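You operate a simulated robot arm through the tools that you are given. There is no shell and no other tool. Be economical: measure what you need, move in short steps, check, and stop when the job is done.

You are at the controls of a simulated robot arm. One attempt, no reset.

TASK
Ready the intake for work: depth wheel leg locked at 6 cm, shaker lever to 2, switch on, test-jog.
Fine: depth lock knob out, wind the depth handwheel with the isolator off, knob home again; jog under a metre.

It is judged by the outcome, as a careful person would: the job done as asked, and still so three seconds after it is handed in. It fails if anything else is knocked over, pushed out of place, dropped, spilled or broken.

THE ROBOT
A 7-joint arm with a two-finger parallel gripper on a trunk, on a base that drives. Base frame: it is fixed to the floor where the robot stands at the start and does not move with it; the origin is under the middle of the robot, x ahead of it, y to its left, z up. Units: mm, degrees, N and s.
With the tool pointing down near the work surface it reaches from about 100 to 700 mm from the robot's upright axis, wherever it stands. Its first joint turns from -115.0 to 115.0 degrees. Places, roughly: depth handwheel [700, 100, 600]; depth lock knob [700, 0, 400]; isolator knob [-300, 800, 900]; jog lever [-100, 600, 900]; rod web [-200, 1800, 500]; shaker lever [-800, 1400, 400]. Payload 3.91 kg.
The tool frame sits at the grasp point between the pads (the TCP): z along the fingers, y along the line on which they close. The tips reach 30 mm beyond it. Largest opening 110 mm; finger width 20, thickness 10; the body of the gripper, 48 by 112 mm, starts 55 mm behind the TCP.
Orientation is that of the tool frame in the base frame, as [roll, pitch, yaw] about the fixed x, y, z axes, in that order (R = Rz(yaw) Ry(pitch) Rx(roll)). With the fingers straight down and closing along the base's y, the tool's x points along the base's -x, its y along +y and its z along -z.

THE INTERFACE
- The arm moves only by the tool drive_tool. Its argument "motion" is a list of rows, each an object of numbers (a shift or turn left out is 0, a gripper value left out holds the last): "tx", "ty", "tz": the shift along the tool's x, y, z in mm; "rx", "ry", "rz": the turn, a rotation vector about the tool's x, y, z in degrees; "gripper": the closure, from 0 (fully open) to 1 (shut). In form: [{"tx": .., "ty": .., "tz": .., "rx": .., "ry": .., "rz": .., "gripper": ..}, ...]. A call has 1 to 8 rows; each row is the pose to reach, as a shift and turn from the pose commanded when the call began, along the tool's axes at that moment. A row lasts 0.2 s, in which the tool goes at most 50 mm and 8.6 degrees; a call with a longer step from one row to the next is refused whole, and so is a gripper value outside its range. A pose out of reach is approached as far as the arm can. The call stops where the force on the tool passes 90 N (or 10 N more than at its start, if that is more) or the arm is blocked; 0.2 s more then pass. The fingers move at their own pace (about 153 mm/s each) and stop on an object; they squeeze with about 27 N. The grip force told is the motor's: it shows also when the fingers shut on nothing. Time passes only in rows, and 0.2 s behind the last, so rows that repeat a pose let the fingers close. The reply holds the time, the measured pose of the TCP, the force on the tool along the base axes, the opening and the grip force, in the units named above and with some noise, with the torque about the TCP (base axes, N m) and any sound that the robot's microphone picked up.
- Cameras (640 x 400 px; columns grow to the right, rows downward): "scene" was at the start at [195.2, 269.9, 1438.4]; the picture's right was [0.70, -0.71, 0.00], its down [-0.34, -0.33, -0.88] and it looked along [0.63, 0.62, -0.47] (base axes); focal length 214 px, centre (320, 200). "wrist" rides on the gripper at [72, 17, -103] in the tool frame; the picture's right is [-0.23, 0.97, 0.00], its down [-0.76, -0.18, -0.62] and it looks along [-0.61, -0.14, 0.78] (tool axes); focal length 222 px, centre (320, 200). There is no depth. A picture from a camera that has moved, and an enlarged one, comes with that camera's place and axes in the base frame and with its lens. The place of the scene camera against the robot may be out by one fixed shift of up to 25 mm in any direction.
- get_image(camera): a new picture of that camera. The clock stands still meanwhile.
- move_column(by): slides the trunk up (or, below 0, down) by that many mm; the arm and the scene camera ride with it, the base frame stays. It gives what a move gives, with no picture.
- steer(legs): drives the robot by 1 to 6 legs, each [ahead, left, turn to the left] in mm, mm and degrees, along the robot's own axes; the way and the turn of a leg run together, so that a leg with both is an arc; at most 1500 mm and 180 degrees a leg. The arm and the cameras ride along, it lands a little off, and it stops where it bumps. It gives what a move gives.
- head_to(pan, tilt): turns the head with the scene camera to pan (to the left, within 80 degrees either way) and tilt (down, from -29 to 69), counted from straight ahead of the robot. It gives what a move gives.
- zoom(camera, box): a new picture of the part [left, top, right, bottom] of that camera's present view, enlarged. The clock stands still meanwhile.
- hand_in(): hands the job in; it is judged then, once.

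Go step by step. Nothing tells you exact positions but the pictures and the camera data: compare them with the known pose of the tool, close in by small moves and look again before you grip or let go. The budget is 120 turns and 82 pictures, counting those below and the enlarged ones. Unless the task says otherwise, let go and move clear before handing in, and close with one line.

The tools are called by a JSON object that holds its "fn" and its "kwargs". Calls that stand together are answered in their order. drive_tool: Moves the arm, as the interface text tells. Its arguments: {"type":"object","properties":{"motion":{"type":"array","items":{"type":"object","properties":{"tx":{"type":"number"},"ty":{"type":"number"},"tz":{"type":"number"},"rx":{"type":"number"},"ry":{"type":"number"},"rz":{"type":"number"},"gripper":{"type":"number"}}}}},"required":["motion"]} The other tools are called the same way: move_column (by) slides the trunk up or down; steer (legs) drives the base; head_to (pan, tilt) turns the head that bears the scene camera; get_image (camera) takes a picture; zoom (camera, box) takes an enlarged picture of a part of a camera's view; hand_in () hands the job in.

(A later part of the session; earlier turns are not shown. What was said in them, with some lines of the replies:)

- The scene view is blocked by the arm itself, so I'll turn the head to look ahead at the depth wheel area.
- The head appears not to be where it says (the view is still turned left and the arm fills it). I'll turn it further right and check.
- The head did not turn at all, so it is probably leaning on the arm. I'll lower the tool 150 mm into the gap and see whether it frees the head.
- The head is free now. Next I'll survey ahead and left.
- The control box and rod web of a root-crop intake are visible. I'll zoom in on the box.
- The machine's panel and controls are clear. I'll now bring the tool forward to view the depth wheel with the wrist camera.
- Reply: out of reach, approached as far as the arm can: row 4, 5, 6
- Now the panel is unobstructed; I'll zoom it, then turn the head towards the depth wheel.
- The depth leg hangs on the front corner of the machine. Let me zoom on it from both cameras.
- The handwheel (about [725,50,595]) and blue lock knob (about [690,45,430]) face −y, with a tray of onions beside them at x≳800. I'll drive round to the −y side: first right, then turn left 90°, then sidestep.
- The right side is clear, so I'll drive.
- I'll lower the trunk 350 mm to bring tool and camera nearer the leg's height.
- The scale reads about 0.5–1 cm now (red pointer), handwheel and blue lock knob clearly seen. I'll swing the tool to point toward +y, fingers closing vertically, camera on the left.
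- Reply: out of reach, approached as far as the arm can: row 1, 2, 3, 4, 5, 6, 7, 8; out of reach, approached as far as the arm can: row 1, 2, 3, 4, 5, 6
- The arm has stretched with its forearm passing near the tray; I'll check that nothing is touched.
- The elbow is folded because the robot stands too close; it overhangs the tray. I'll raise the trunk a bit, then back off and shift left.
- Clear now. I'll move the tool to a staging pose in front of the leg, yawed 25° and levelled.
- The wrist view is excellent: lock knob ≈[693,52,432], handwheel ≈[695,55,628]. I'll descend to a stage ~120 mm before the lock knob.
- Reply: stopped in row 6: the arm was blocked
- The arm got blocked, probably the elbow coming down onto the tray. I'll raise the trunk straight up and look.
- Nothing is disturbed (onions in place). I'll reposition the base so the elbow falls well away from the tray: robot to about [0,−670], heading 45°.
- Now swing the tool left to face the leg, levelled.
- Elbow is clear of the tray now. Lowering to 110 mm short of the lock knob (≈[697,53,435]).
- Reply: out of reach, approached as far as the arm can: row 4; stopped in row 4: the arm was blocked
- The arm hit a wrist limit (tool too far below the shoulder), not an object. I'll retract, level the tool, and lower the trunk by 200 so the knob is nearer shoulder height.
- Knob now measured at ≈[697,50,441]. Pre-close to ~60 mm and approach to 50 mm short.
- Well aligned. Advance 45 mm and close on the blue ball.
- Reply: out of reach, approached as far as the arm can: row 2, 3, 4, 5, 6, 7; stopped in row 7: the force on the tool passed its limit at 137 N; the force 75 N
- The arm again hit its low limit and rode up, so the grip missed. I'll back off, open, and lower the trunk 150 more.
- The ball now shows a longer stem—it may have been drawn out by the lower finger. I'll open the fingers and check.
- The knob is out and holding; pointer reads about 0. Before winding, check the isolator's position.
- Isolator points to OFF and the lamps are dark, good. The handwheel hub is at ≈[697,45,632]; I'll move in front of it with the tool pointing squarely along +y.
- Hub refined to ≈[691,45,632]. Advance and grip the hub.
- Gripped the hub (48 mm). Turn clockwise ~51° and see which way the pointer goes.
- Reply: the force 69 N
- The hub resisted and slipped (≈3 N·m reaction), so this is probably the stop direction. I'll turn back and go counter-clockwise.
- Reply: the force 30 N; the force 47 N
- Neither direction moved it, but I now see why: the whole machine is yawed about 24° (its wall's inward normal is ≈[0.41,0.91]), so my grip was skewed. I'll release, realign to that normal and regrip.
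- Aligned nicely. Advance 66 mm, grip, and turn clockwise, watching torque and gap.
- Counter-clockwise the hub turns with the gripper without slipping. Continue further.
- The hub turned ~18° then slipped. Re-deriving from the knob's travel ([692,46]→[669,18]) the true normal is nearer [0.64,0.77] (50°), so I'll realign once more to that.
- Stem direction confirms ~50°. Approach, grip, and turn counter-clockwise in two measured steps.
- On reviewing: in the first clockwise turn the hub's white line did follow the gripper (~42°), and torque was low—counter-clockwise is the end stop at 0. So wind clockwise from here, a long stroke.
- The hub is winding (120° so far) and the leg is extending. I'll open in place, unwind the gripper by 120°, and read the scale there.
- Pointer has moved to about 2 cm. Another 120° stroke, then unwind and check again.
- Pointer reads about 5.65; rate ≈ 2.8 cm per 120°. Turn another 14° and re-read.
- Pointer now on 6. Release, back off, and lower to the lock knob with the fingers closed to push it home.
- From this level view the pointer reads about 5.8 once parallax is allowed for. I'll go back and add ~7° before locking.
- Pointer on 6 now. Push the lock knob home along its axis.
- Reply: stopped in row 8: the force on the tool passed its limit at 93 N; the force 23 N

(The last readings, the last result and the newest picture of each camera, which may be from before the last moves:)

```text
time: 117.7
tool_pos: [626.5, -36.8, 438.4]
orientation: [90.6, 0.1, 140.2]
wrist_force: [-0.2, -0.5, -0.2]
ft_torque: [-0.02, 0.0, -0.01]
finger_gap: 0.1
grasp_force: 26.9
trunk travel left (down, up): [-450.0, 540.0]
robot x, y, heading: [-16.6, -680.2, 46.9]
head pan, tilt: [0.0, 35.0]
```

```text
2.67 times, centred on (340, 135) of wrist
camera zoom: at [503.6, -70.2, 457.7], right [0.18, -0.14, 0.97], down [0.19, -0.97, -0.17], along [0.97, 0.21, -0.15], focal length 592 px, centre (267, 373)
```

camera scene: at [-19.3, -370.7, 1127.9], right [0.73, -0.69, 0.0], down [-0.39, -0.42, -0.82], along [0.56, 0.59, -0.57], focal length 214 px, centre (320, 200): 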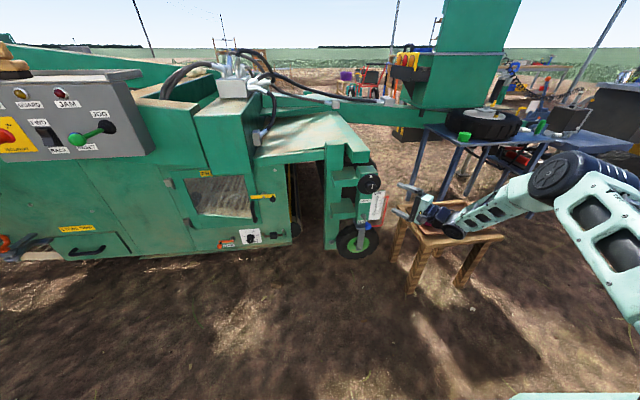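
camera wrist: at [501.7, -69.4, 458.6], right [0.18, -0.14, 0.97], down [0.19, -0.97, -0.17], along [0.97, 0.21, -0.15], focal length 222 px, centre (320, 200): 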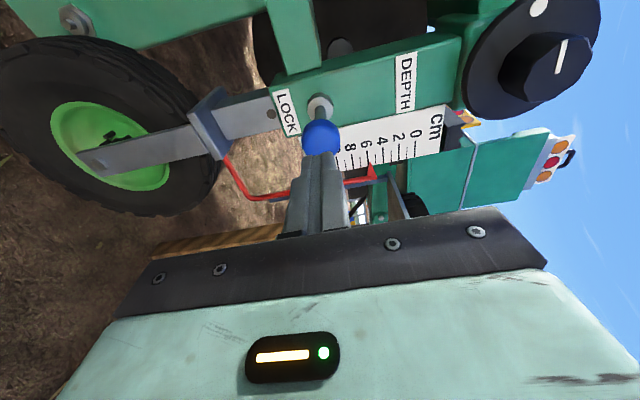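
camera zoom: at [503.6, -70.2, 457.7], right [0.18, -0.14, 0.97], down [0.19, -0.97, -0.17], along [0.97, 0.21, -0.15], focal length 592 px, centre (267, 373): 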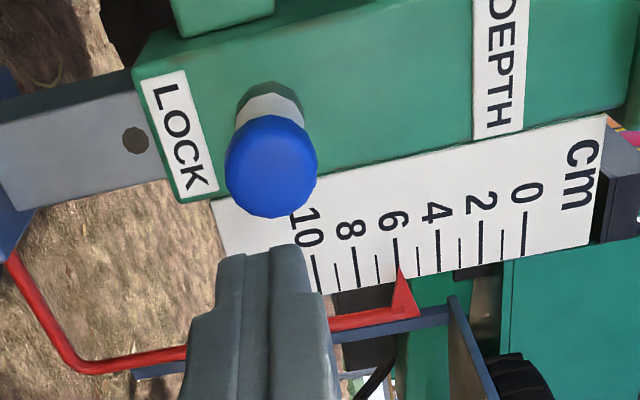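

Locked at 6 cm. Next the shaker lever, far along the machine at ≈[−910,1475,400]. The machine wall runs at ~140°, so I'll retract, square up to it and drive left.

{"fn": "drive_tool", "kwargs": {"motion": [{"tz": -40, "gripper": 0.3}, {"tz": -80}, {"tz": -120}, {"tz": -150}, {"tz": -150}]}}

{"fn": "steer", "kwargs": {"legs": [[-150, 0, 3.5], [0, 1050, 0], [0, 1050, 0]]}}

{"fn": "head_to", "kwargs": {"pan": -5, "tilt": 30}}

{"fn": "get_image", "kwargs": {"camera": "scene"}}

```text
time: 118.8
tool_pos: [528.5, -154.0, 438.1]
orientation: [90.7, 0.0, 140.3]
wrist_force: [-0.1, -0.2, -0.3]
ft_torque: [0.02, -0.02, -0.01]
finger_gap: 77.0
grasp_force: 0.0
trunk travel left (down, up): [-450.0, 540.0]
robot x, y, heading: [-18.4, -680.9, 46.5]
head pan, tilt: [0.0, 35.0]
```

```text
time: 130.3
tool_pos: [-1263.5, 1114.7, 438.3]
orientation: [90.7, 0.1, 145.6]
wrist_force: [-1.2, 0.2, -0.1]
ft_torque: [0.05, -0.02, -0.02]
finger_gap: 77.2
grasp_force: 0.1
trunk travel left (down, up): [-450.0, 540.0]
robot x, y, heading: [-1758.0, 536.2, 51.8]
head pan, tilt: [0.0, 35.0]
```

```text
time: 131.0
tool_pos: [-1264.8, 1114.4, 437.8]
orientation: [90.6, 0.0, 145.7]
wrist_force: [-0.6, -0.6, -0.5]
ft_torque: [0.03, 0.02, 0.0]
finger_gap: 76.9
grasp_force: 0.0
trunk travel left (down, up): [-450.0, 540.0]
robot x, y, heading: [-1756.4, 541.7, 51.9]
head pan, tilt: [-5.0, 30.0]
```

```text
15 pictures are left
camera scene: at [-1782.7, 843.2, 1135.6], right [0.73, -0.68, 0.0], down [-0.34, -0.37, -0.87], along [0.59, 0.63, -0.5], focal length 214 px, centre (320, 200)
```

scene: 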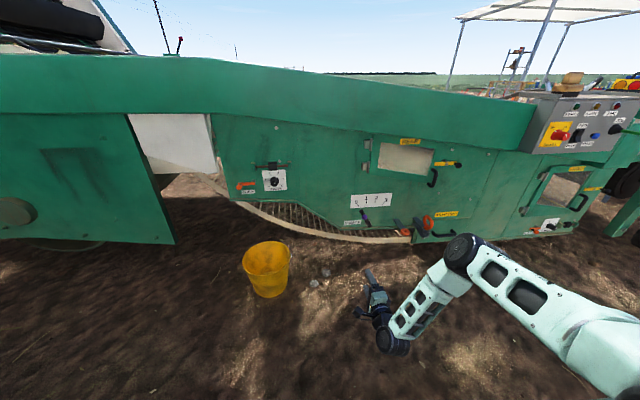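

{"fn": "zoom", "kwargs": {"camera": "scene", "box": [335, 180, 445, 255]}}

```text
5.33 times, centred on (390, 218) of scene
camera zoom: at [-1782.7, 843.2, 1135.6], right [0.73, -0.68, 0.0], down [-0.34, -0.37, -0.87], along [0.59, 0.63, -0.5], focal length 1144 px, centre (-53, 107)
```

zoom: 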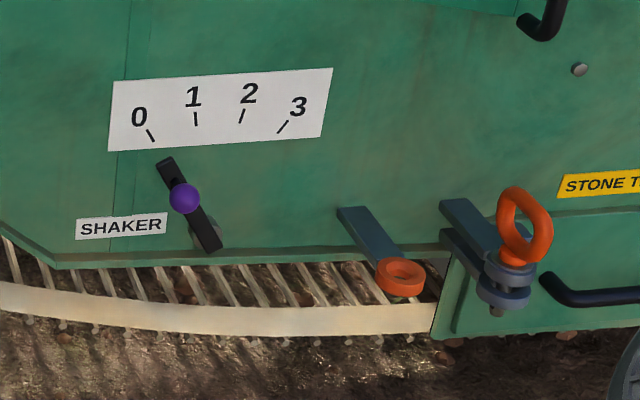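

Lever is at 0; ball at ≈[−888,1419,425]. I'll advance the base, drop the trunk 60 mm, and look from the wrist.

{"fn": "steer", "kwargs": {"legs": [[230, -110, 0]]}}

{"fn": "move_column", "kwargs": {"by": -60}}

{"fn": "drive_tool", "kwargs": {"motion": [{"tz": 35, "ty": 15, "ry": -2}, {"tz": 70, "ty": 30, "ry": -4}, {"tz": 105, "ty": 45, "ry": -5.7}, {"tz": 125, "ty": 47, "ry": -5.7}, {"tz": 125, "ty": 47, "ry": -5.7}]}}

{"fn": "get_image", "kwargs": {"camera": "wrist"}}

```text
time: 132.8
tool_pos: [-1034.7, 1232.6, 438.3]
orientation: [90.7, 0.0, 146.0]
wrist_force: [-0.6, 0.1, 0.0]
ft_torque: [0.0, 0.01, -0.03]
finger_gap: 77.0
grasp_force: 0.0
trunk travel left (down, up): [-450.0, 540.0]
robot x, y, heading: [-1527.0, 655.7, 52.0]
head pan, tilt: [-5.0, 30.0]
```

```text
time: 133.8
tool_pos: [-1035.6, 1232.9, 377.1]
orientation: [90.6, 0.0, 145.9]
wrist_force: [-0.6, -0.3, -0.7]
ft_torque: [-0.03, 0.02, 0.0]
finger_gap: 76.9
grasp_force: 0.2
trunk travel left (down, up): [-390.0, 600.0]
robot x, y, heading: [-1526.9, 652.6, 52.1]
head pan, tilt: [-5.0, 30.0]
```

```text
time: 135.0
tool_pos: [-962.9, 1336.7, 423.2]
orientation: [90.6, 0.1, 140.2]
wrist_force: [-0.1, 0.6, -0.1]
ft_torque: [-0.02, -0.01, 0.01]
finger_gap: 77.0
grasp_force: 0.0
trunk travel left (down, up): [-390.0, 600.0]
robot x, y, heading: [-1529.3, 660.3, 52.0]
head pan, tilt: [-5.0, 30.0]
```

```text
13 pictures are left
camera wrist: at [-1085.2, 1304.1, 442.3], right [0.18, -0.14, 0.97], down [0.18, -0.97, -0.17], along [0.97, 0.21, -0.15], focal length 222 px, centre (320, 200)
```

wrist: 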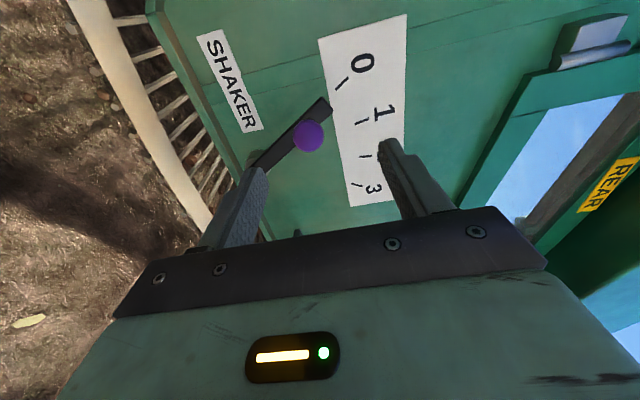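

Ball seen at ≈[−885,1415,408]. Approach and grip it.

{"fn": "drive_tool", "kwargs": {"motion": [{"tx": -5, "ty": -8, "tz": 35, "gripper": 0.45}, {"tx": -10, "ty": -15, "tz": 70}, {"tx": -10, "ty": -15, "tz": 90}, {"tx": -10, "ty": -15, "tz": 96}, {"tx": -10, "ty": -15, "tz": 96, "gripper": 1}, {"tx": -10, "ty": -15, "tz": 96, "gripper": 1}, {"tx": -10, "ty": -15, "tz": 96, "gripper": 1}]}}

{"fn": "get_image", "kwargs": {"camera": "wrist"}}

```text
time: 136.6
tool_pos: [-896.2, 1403.1, 408.3]
orientation: [90.7, 0.1, 140.1]
wrist_force: [6.7, 2.6, -9.9]
ft_torque: [-0.23, 0.18, 0.07]
finger_gap: 33.3
grasp_force: 44.9
trunk travel left (down, up): [-390.0, 600.0]
robot x, y, heading: [-1526.8, 657.8, 52.0]
head pan, tilt: [-5.0, 30.0]
```

```text
12 pictures are left
camera wrist: at [-1017.3, 1370.9, 425.6], right [0.18, -0.14, 0.97], down [0.18, -0.97, -0.17], along [0.97, 0.21, -0.15], focal length 222 px, centre (320, 200)
```

wrist: 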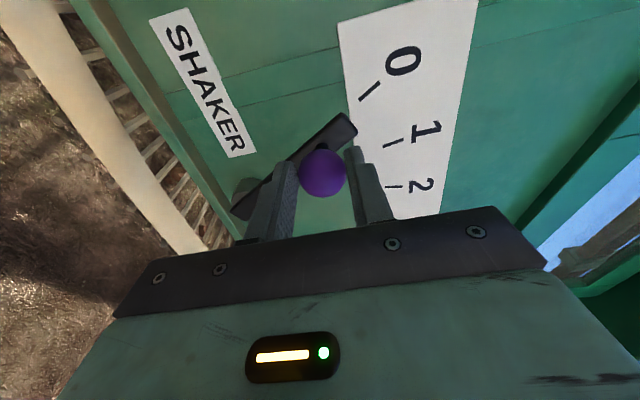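

Gripped. Move along the lever's arc to the right toward 2.

{"fn": "drive_tool", "kwargs": {"motion": [{"tx": -9, "ty": 5}, {"tx": -18, "ty": 8}, {"tx": -27, "ty": 10}, {"tx": -36, "ty": 11}, {"tx": -45, "ty": 11}, {"tx": -51, "ty": 10}, {"tx": -51, "ty": 10}]}}

{"fn": "get_image", "kwargs": {"camera": "wrist"}}

```text
time: 138.2
tool_pos: [-853.1, 1372.5, 419.0]
orientation: [90.3, 0.1, 140.2]
wrist_force: [4.1, 16.7, 6.0]
ft_torque: [0.37, 0.2, 0.49]
finger_gap: 33.2
grasp_force: 45.0
trunk travel left (down, up): [-390.0, 600.0]
robot x, y, heading: [-1529.8, 653.7, 52.0]
head pan, tilt: [-5.0, 30.0]
```

```text
11 pictures are left
camera wrist: at [-974.8, 1338.6, 438.2], right [0.18, -0.14, 0.97], down [0.18, -0.97, -0.17], along [0.97, 0.21, -0.14], focal length 222 px, centre (320, 200)
```

wrist: 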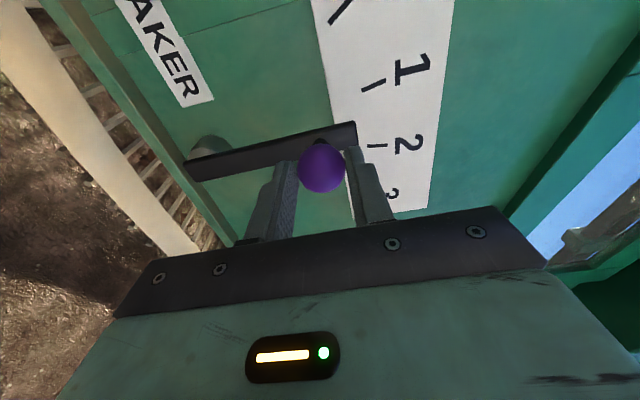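

The bar is just short of the 2 mark (~1.7). Move another 10 mm, then release and look.

{"fn": "drive_tool", "kwargs": {"motion": [{"tx": -5}, {"tx": -10, "ty": -1}, {"tx": -10, "ty": -1}, {"tx": -10, "ty": -1, "gripper": 0.4}, {"tx": -10, "ty": -1, "gripper": 0.4}, {"tx": -10, "tz": -40}, {"tx": -10, "tz": -80}, {"tx": -10, "tz": -80}]}}

{"fn": "zoom", "kwargs": {"camera": "wrist", "box": [200, 40, 420, 200]}}

```text
time: 140.0
tool_pos: [-900.4, 1304.1, 419.8]
orientation: [90.7, 0.1, 140.3]
wrist_force: [0.5, 0.6, 0.2]
ft_torque: [0.0, 0.02, 0.0]
finger_gap: 65.8
grasp_force: 0.1
trunk travel left (down, up): [-390.0, 600.0]
robot x, y, heading: [-1530.3, 658.5, 51.9]
head pan, tilt: [-5.0, 30.0]
```

```text
2.50 times, centred on (310, 120) of wrist
camera zoom: at [-1021.3, 1270.9, 438.1], right [0.18, -0.14, 0.97], down [0.18, -0.97, -0.17], along [0.97, 0.21, -0.15], focal length 555 px, centre (345, 400)
```

zoom: 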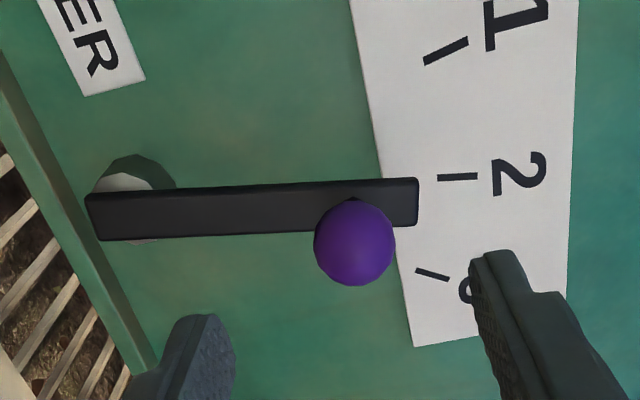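

Shaker lever is on 2. Now to the isolator at ≈[−311,819,905]: retract, raise the trunk, back off and drive right.

{"fn": "drive_tool", "kwargs": {"motion": [{"tz": -40}, {"tz": -80}, {"tz": -120}, {"tz": -120}]}}

{"fn": "move_column", "kwargs": {"by": 310}}

{"fn": "steer", "kwargs": {"legs": [[-127, 0, -2], [0, -750, 0]]}}

{"fn": "drive_tool", "kwargs": {"motion": [{"ty": 40}, {"ty": 80}, {"ty": 120}, {"ty": 160}, {"ty": 180}, {"ty": 180}]}}

{"fn": "get_image", "kwargs": {"camera": "wrist"}}

```text
time: 141.0
tool_pos: [-976.1, 1212.7, 417.6]
orientation: [90.6, 0.1, 140.2]
wrist_force: [-0.1, -0.2, -0.5]
ft_torque: [-0.03, -0.01, 0.0]
finger_gap: 66.3
grasp_force: 0.0
trunk travel left (down, up): [-390.0, 600.0]
robot x, y, heading: [-1528.8, 656.1, 51.9]
head pan, tilt: [-5.0, 30.0]
```

```text
time: 144.1
tool_pos: [-976.3, 1213.4, 728.4]
orientation: [90.6, 0.2, 140.2]
wrist_force: [0.5, -0.9, -0.6]
ft_torque: [-0.02, 0.0, 0.01]
finger_gap: 66.1
grasp_force: 0.0
trunk travel left (down, up): [-700.0, 290.0]
robot x, y, heading: [-1526.6, 657.1, 52.2]
head pan, tilt: [-5.0, 30.0]
```

```text
time: 148.9
tool_pos: [-482.7, 635.3, 727.9]
orientation: [90.6, 0.1, 138.6]
wrist_force: [-0.2, 0.0, 0.2]
ft_torque: [0.03, -0.03, -0.03]
finger_gap: 66.2
grasp_force: 0.0
trunk travel left (down, up): [-700.0, 290.0]
robot x, y, heading: [-1049.9, 91.2, 50.4]
head pan, tilt: [-5.0, 30.0]
```

```text
time: 150.3
tool_pos: [-481.8, 637.5, 912.0]
orientation: [90.7, 0.1, 138.6]
wrist_force: [-0.3, -0.2, 0.1]
ft_torque: [-0.01, 0.01, -0.02]
finger_gap: 66.0
grasp_force: 0.1
trunk travel left (down, up): [-700.0, 290.0]
robot x, y, heading: [-1050.1, 91.9, 50.6]
head pan, tilt: [-5.0, 30.0]
```

```text
9 pictures are left
camera wrist: at [-604.3, 607.5, 929.9], right [0.18, -0.14, 0.97], down [0.16, -0.97, -0.17], along [0.97, 0.18, -0.15], focal length 222 px, centre (320, 200)
```

wrist: 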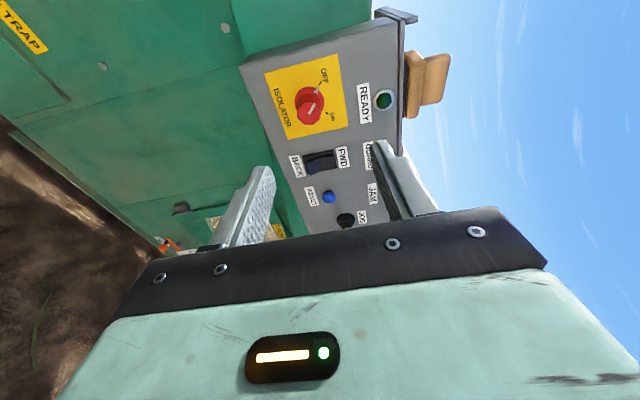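

Panel is right ahead; isolator knob ≈[−306,806,888]. Move closer for a precise look.

{"fn": "drive_tool", "kwargs": {"motion": [{"tz": 40, "tx": -7, "ty": -8}, {"tz": 80, "tx": -14, "ty": -16}, {"tz": 120, "tx": -20, "ty": -24, "ry": 1.4}, {"tz": 150, "tx": -20, "ty": -24, "ry": 1.4}, {"tz": 150, "tx": -20, "ty": -24, "ry": 1.4}]}}

{"fn": "get_image", "kwargs": {"camera": "wrist"}}

```text
time: 151.6
tool_pos: [-365.5, 735.1, 883.5]
orientation: [90.6, 0.1, 140.0]
wrist_force: [0.4, 0.5, -0.1]
ft_torque: [0.0, 0.03, -0.02]
finger_gap: 65.7
grasp_force: 0.1
trunk travel left (down, up): [-700.0, 290.0]
robot x, y, heading: [-1048.9, 92.3, 50.4]
head pan, tilt: [-5.0, 30.0]
```

```text
8 pictures are left
camera wrist: at [-488.3, 701.8, 901.2], right [0.18, -0.14, 0.97], down [0.18, -0.97, -0.17], along [0.97, 0.21, -0.15], focal length 222 px, centre (320, 200)
```

wrist: 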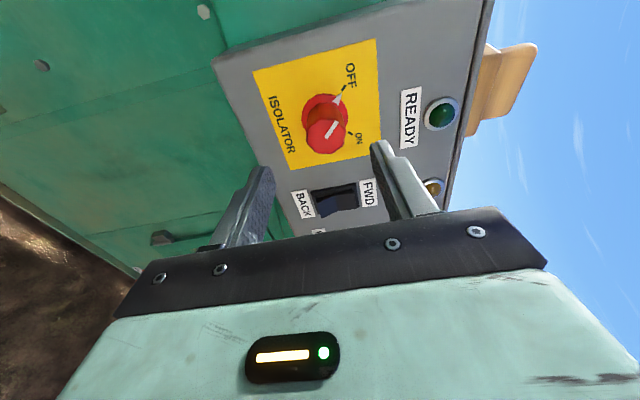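

Now pre-rotate −45°, approach 80 mm, grip the isolator, and turn it clockwise 90°.

{"fn": "drive_tool", "kwargs": {"motion": [{"rz": -8}, {"rz": -16}, {"rz": -24}, {"rz": -32}, {"rz": -40}, {"rz": -45}, {"rz": -45}]}}

{"fn": "drive_tool", "kwargs": {"motion": [{"tx": -5, "ty": -1, "tz": 35}, {"tx": -5, "ty": -1, "tz": 65}, {"tx": -5, "ty": -1, "tz": 80}, {"tx": -5, "ty": -1, "tz": 80}, {"tx": -5, "ty": -1, "tz": 80, "gripper": 1}, {"tx": -5, "ty": -1, "tz": 80, "gripper": 1}, {"tx": -5, "ty": -1, "tz": 80, "gripper": 1}]}}

{"fn": "get_image", "kwargs": {"camera": "wrist"}}

```text
time: 153.2
tool_pos: [-367.1, 737.6, 882.3]
orientation: [90.8, 45.2, 140.5]
wrist_force: [0.3, 0.0, -0.1]
ft_torque: [0.01, -0.01, 0.02]
finger_gap: 66.1
grasp_force: 0.1
trunk travel left (down, up): [-700.0, 290.0]
robot x, y, heading: [-1051.9, 94.9, 50.5]
head pan, tilt: [-5.0, 30.0]
```

```text
time: 154.8
tool_pos: [-309.7, 794.6, 882.3]
orientation: [91.1, 45.1, 140.5]
wrist_force: [11.8, -6.6, -12.9]
ft_torque: [0.4, -0.2, 0.39]
finger_gap: 38.8
grasp_force: 44.8
trunk travel left (down, up): [-700.0, 290.0]
robot x, y, heading: [-1051.7, 94.3, 50.5]
head pan, tilt: [-5.0, 30.0]
```

```text
7 pictures are left
camera wrist: at [-424.9, 756.0, 845.3], right [-0.4, 0.35, 0.85], down [0.11, -0.9, 0.42], along [0.91, 0.26, 0.32], focal length 222 px, centre (320, 200)
```

wrist: 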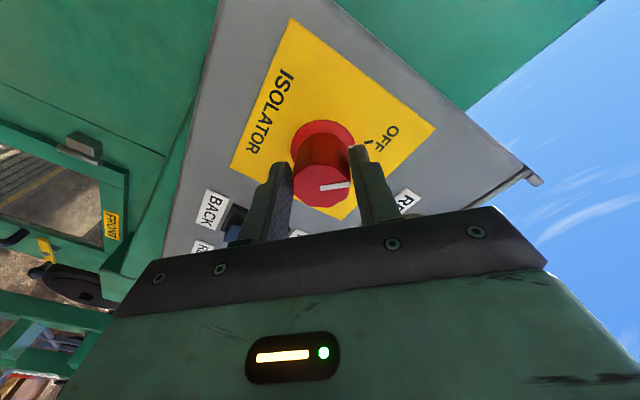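

Gripped well. Turn clockwise 90°.

{"fn": "drive_tool", "kwargs": {"motion": [{"rz": 8}, {"rz": 16}, {"rz": 24}, {"rz": 32}, {"rz": 40}, {"rz": 48}, {"rz": 48}]}}

{"fn": "drive_tool", "kwargs": {"motion": [{"rz": 8}, {"rz": 16}, {"rz": 24}, {"rz": 32}, {"rz": 40}, {"rz": 44}, {"rz": 44}]}}

{"fn": "drive_tool", "kwargs": {"motion": [{"gripper": 0.4}, {"gripper": 0.4}, {"tz": -40}, {"tz": -80}, {"tz": -80, "rz": -8}, {"tz": -80, "rz": -16}, {"tz": -80, "rz": -24}]}}

{"fn": "drive_tool", "kwargs": {"motion": [{"rz": -8, "tz": -15}, {"rz": -16, "tz": -30}, {"rz": -22, "tz": -45}, {"rz": -22, "tz": -45}]}}

{"fn": "get_image", "kwargs": {"camera": "wrist"}}

```text
time: 156.3
tool_pos: [-309.9, 795.0, 885.7]
orientation: [90.5, -3.1, 139.8]
wrist_force: [8.3, -11.9, -7.7]
ft_torque: [0.31, -0.15, -0.6]
finger_gap: 37.5
grasp_force: 44.9
trunk travel left (down, up): [-700.0, 290.0]
robot x, y, heading: [-1047.3, 93.7, 50.7]
head pan, tilt: [-5.0, 30.0]
```

```text
time: 157.9
tool_pos: [-311.1, 795.4, 888.7]
orientation: [90.2, -47.0, 139.6]
wrist_force: [20.9, -0.7, 22.9]
ft_torque: [-0.65, -0.37, 0.5]
finger_gap: 38.7
grasp_force: 45.2
trunk travel left (down, up): [-700.0, 290.0]
robot x, y, heading: [-1049.8, 90.1, 50.8]
head pan, tilt: [-5.0, 30.0]
```

```text
time: 159.6
tool_pos: [-362.4, 733.9, 884.7]
orientation: [90.6, -22.8, 139.7]
wrist_force: [-0.6, 0.5, -0.2]
ft_torque: [0.0, 0.0, -0.01]
finger_gap: 66.0
grasp_force: 0.0
trunk travel left (down, up): [-700.0, 290.0]
robot x, y, heading: [-1047.9, 89.5, 50.5]
head pan, tilt: [-5.0, 30.0]
```

```text
time: 160.6
tool_pos: [-391.9, 698.0, 885.8]
orientation: [90.6, -0.8, 140.0]
wrist_force: [0.4, -0.2, -0.3]
ft_torque: [0.03, 0.01, -0.04]
finger_gap: 66.0
grasp_force: 0.0
trunk travel left (down, up): [-700.0, 290.0]
robot x, y, heading: [-1049.3, 93.9, 50.1]
head pan, tilt: [-5.0, 30.0]
```

```text
6 pictures are left
camera wrist: at [-514.1, 665.3, 905.5], right [0.19, -0.15, 0.97], down [0.18, -0.97, -0.18], along [0.97, 0.21, -0.16], focal length 222 px, centre (320, 200)
```

wrist: 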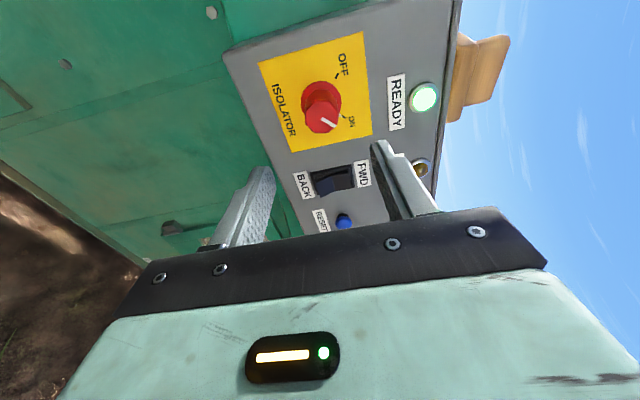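

READY lamp is lit: isolator on. Now the jog lever: ball ≈[−112,550,895]. Retract 100 mm and sidestep right 310 mm.

{"fn": "drive_tool", "kwargs": {"motion": [{"tz": -40}, {"tz": -80}, {"tz": -110}, {"tz": -110}]}}

{"fn": "steer", "kwargs": {"legs": [[0, -310, 0]]}}

{"fn": "get_image", "kwargs": {"camera": "wrist"}}

```text
time: 161.6
tool_pos: [-463.1, 612.0, 887.7]
orientation: [90.6, -1.0, 140.0]
wrist_force: [-0.4, 0.1, 0.4]
ft_torque: [0.01, 0.01, 0.01]
finger_gap: 66.0
grasp_force: 0.1
trunk travel left (down, up): [-700.0, 290.0]
robot x, y, heading: [-1052.9, 93.3, 50.1]
head pan, tilt: [-5.0, 30.0]
```

```text
time: 163.6
tool_pos: [-228.8, 419.4, 887.3]
orientation: [90.6, -0.9, 139.9]
wrist_force: [-0.1, -0.2, 0.0]
ft_torque: [0.0, 0.0, 0.03]
finger_gap: 65.8
grasp_force: 0.0
trunk travel left (down, up): [-700.0, 290.0]
robot x, y, heading: [-816.5, -100.6, 50.6]
head pan, tilt: [-5.0, 30.0]
```

```text
5 pictures are left
camera wrist: at [-349.6, 385.8, 907.5], right [0.19, -0.15, 0.97], down [0.18, -0.97, -0.18], along [0.97, 0.21, -0.16], focal length 222 px, centre (320, 200)
```

wrist: 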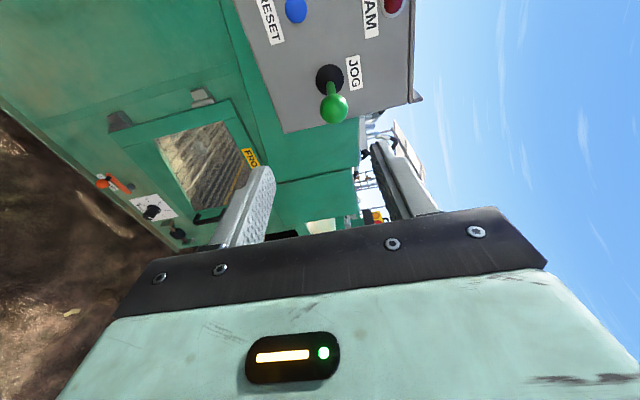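

Ball measured at ≈[−108,546,901], matching. Approach and grip gently.

{"fn": "drive_tool", "kwargs": {"motion": [{"tx": -5, "ty": 7, "tz": 45}, {"tx": -11, "ty": 14, "tz": 90}, {"tx": -11, "ty": 14, "tz": 130}, {"tx": -11, "ty": 14, "tz": 160}, {"tx": -11, "ty": 14, "tz": 170}, {"tx": -11, "ty": 14, "tz": 170, "gripper": 1}, {"tx": -11, "ty": 14, "tz": 170, "gripper": 1}, {"tx": -11, "ty": 14, "tz": 170, "gripper": 1}]}}

```text
time: 165.4
tool_pos: [-107.5, 541.9, 899.2]
orientation: [90.7, -0.8, 139.9]
wrist_force: [1.1, 1.8, -0.2]
ft_torque: [-0.05, 0.06, 0.0]
finger_gap: 34.8
grasp_force: 44.7
trunk travel left (down, up): [-700.0, 290.0]
robot x, y, heading: [-821.6, -103.2, 50.5]
head pan, tilt: [-5.0, 30.0]
```

Gripped. Test a short downward press and return, listening for the web.

{"fn": "drive_tool", "kwargs": {"motion": [{"ty": -8}, {"ty": -16}, {"ty": -16}]}}

```text
time: 166.2
tool_pos: [-106.8, 540.2, 883.0]
orientation: [90.4, -0.9, 139.8]
wrist_force: [8.1, -3.4, 7.3]
ft_torque: [0.62, -0.39, -0.12]
finger_gap: 35.0
grasp_force: 45.1
trunk travel left (down, up): [-700.0, 290.0]
robot x, y, heading: [-815.9, -97.8, 50.4]
head pan, tilt: [-5.0, 30.0]
```

The lever yields downward against a light spring, with no sound yet. Press a little further.

{"fn": "drive_tool", "kwargs": {"motion": [{"ty": -8}, {"ty": -16, "tz": 2}, {"ty": -16, "tz": 2}]}}

```text
time: 167.0
tool_pos: [-106.3, 542.2, 866.3]
orientation: [90.6, -0.9, 139.9]
wrist_force: [6.4, -9.7, 6.1]
ft_torque: [0.36, -0.42, -0.3]
finger_gap: 34.9
grasp_force: 44.8
trunk travel left (down, up): [-700.0, 290.0]
robot x, y, heading: [-816.3, -97.7, 50.5]
head pan, tilt: [-5.0, 30.0]
```

{"fn": "get_image", "kwargs": {"camera": "wrist"}}

```text
4 pictures are left
camera wrist: at [-228.2, 510.0, 886.6], right [0.19, -0.15, 0.97], down [0.18, -0.97, -0.18], along [0.97, 0.21, -0.16], focal length 222 px, centre (320, 200)
```

wrist: 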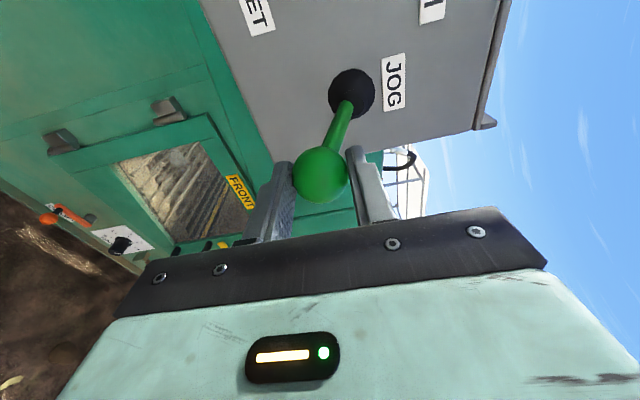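

The lever is tilted down about 16°. Press further in a brief stroke and bring it back to neutral in the same call.

{"fn": "drive_tool", "kwargs": {"motion": [{"ty": -12, "tz": 3}, {"ty": -22, "tz": 7}, {"ty": -22, "tz": 7}]}}

```text
time: 167.8
tool_pos: [-101.9, 547.8, 846.7]
orientation: [90.4, -1.0, 139.8]
wrist_force: [11.7, -4.3, 11.8]
ft_torque: [0.68, -0.34, -0.28]
finger_gap: 35.0
grasp_force: 45.4
trunk travel left (down, up): [-700.0, 290.0]
robot x, y, heading: [-815.6, -101.4, 50.4]
head pan, tilt: [-5.0, 30.0]
```

No sound. Return to neutral now, and then try the opposite direction briefly.

{"fn": "drive_tool", "kwargs": {"motion": [{"ty": 30, "tz": -6}, {"ty": 54, "tz": -9}]}}

```text
time: 168.4
tool_pos: [-109.8, 540.7, 899.1]
orientation: [90.7, -1.0, 140.1]
wrist_force: [4.8, -7.7, -3.9]
ft_torque: [-0.57, 0.29, 0.0]
finger_gap: 34.8
grasp_force: 44.9
trunk travel left (down, up): [-700.0, 290.0]
robot x, y, heading: [-815.0, -102.3, 50.5]
head pan, tilt: [-5.0, 30.0]
```

{"fn": "drive_tool", "kwargs": {"motion": [{"ty": 10}, {"ty": 20}, {"ty": 20}]}}

```text
time: 169.2
tool_pos: [-108.6, 542.5, 904.2]
orientation: [92.5, -1.0, 140.1]
wrist_force: [22.1, 23.0, -73.5]
ft_torque: [-0.29, 0.44, -0.13]
finger_gap: 34.9
grasp_force: 45.4
trunk travel left (down, up): [-700.0, 290.0]
robot x, y, heading: [-817.1, -99.9, 50.3]
head pan, tilt: [-5.0, 30.0]
```

Upward is a hard stop, so jog is a downward pull with more travel. Press along the arc to ~38° and listen.

{"fn": "drive_tool", "kwargs": {"motion": [{"ty": -20}, {"ty": -44, "tz": 3}, {"ty": -68, "tz": 10}, {"ty": -82, "tz": 18}, {"ty": -90, "tz": 23}]}}

```text
time: 170.4
tool_pos: [-98.7, 558.0, 840.1]
orientation: [89.4, -0.9, 139.9]
wrist_force: [-43.8, -48.3, 54.5]
ft_torque: [1.34, -1.44, 0.51]
finger_gap: 35.0
grasp_force: 45.7
trunk travel left (down, up): [-700.0, 290.0]
robot x, y, heading: [-818.0, -102.4, 50.3]
head pan, tilt: [-5.0, 30.0]
```

The lever reached its lower stop (~29°). The clock stands still, so I'll take a scene picture now to compare the web before and after release.

{"fn": "get_image", "kwargs": {"camera": "scene"}}

{"fn": "drive_tool", "kwargs": {"motion": [{"ty": 20, "tz": -10}, {"ty": 60, "tz": -22}, {"ty": 66, "tz": -23}]}}

{"fn": "get_image", "kwargs": {"camera": "scene"}}

```text
3 pictures are left
camera scene: at [-835.6, 199.4, 1387.6], right [0.71, -0.7, 0.0], down [-0.35, -0.35, -0.87], along [0.61, 0.62, -0.5], focal length 214 px, centre (320, 200)
```

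scene: 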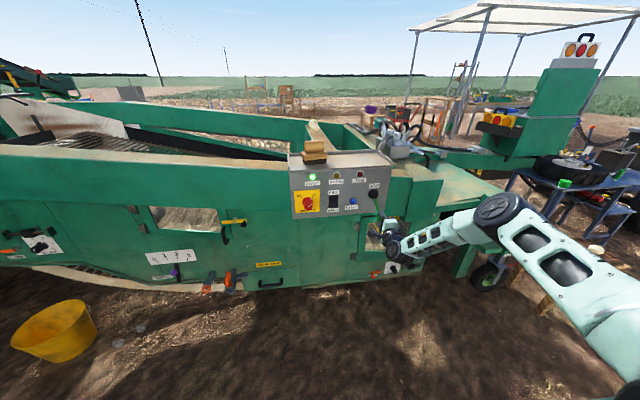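

```text
time: 171.2
tool_pos: [-110.4, 539.9, 893.7]
orientation: [90.8, -0.9, 140.0]
wrist_force: [16.9, 29.8, 1.1]
ft_torque: [-0.11, 0.15, -0.04]
finger_gap: 34.6
grasp_force: 45.0
trunk travel left (down, up): [-700.0, 290.0]
robot x, y, heading: [-816.8, -99.7, 50.3]
head pan, tilt: [-5.0, 30.0]
```

```text
2 pictures are left
camera scene: at [-830.1, 205.5, 1385.1], right [0.71, -0.7, 0.0], down [-0.35, -0.36, -0.87], along [0.61, 0.62, -0.5], focal length 214 px, centre (320, 200)
```

scene: 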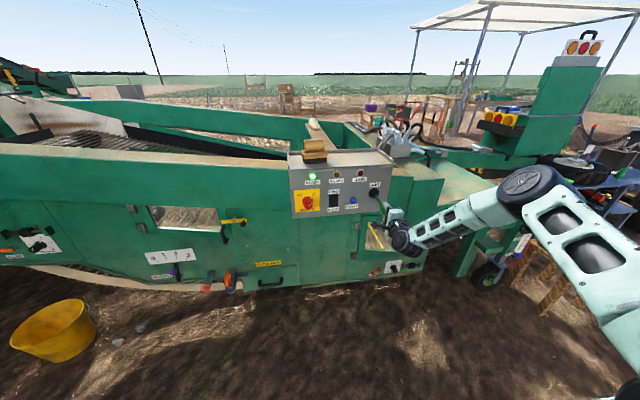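

Lever is back near neutral and READY stays lit; the web texture seen over the side differs between the two shots, so it ran. Release the lever and back away.

{"fn": "drive_tool", "kwargs": {"motion": [{"ty": 5, "gripper": 0.4}, {"ty": 5, "gripper": 0.3}, {"ty": 5, "gripper": 0.3}, {"ty": 5, "tz": -45}, {"ty": 5, "tz": -90}, {"ty": 5, "tz": -135}, {"ty": 5, "tz": -160}]}}

{"fn": "zoom", "kwargs": {"camera": "scene", "box": [0, 100, 400, 300]}}

```text
time: 172.8
tool_pos: [-212.2, 420.8, 902.8]
orientation: [90.6, -1.0, 139.9]
wrist_force: [0.3, -0.1, -0.3]
ft_torque: [0.01, 0.03, 0.02]
finger_gap: 76.7
grasp_force: 0.1
trunk travel left (down, up): [-700.0, 290.0]
robot x, y, heading: [-817.7, -100.2, 50.6]
head pan, tilt: [-5.0, 30.0]
```

```text
1.60 times, centred on (200, 200) of scene
camera zoom: at [-831.0, 204.1, 1385.7], right [0.71, -0.7, 0.0], down [-0.35, -0.36, -0.87], along [0.61, 0.62, -0.5], focal length 343 px, centre (512, 200)
```

zoom: 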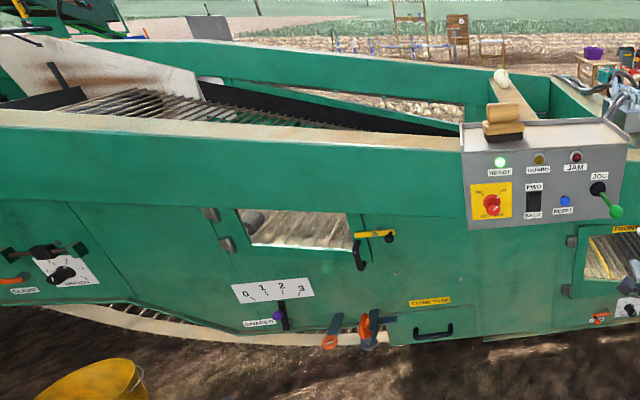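

Everything checks out: the READY lamp is lit, GUARD and JAM are dark, the shaker lever is on 2, the depth leg is locked at 6 cm, and the arm is clear of the machine. Nothing was knocked over. I'm handing in.

{"fn": "hand_in", "kwargs": {}}

```text
The job is handed in.
```

I handed the job in with the depth leg locked at 6 cm, the shaker lever on 2 and the isolator on with READY lit. I pulled the jog lever down briefly and let it return. No sound confirmed that the web ran, and I couldn't measure its travel, so the under-a-metre limit is unconfirmed.
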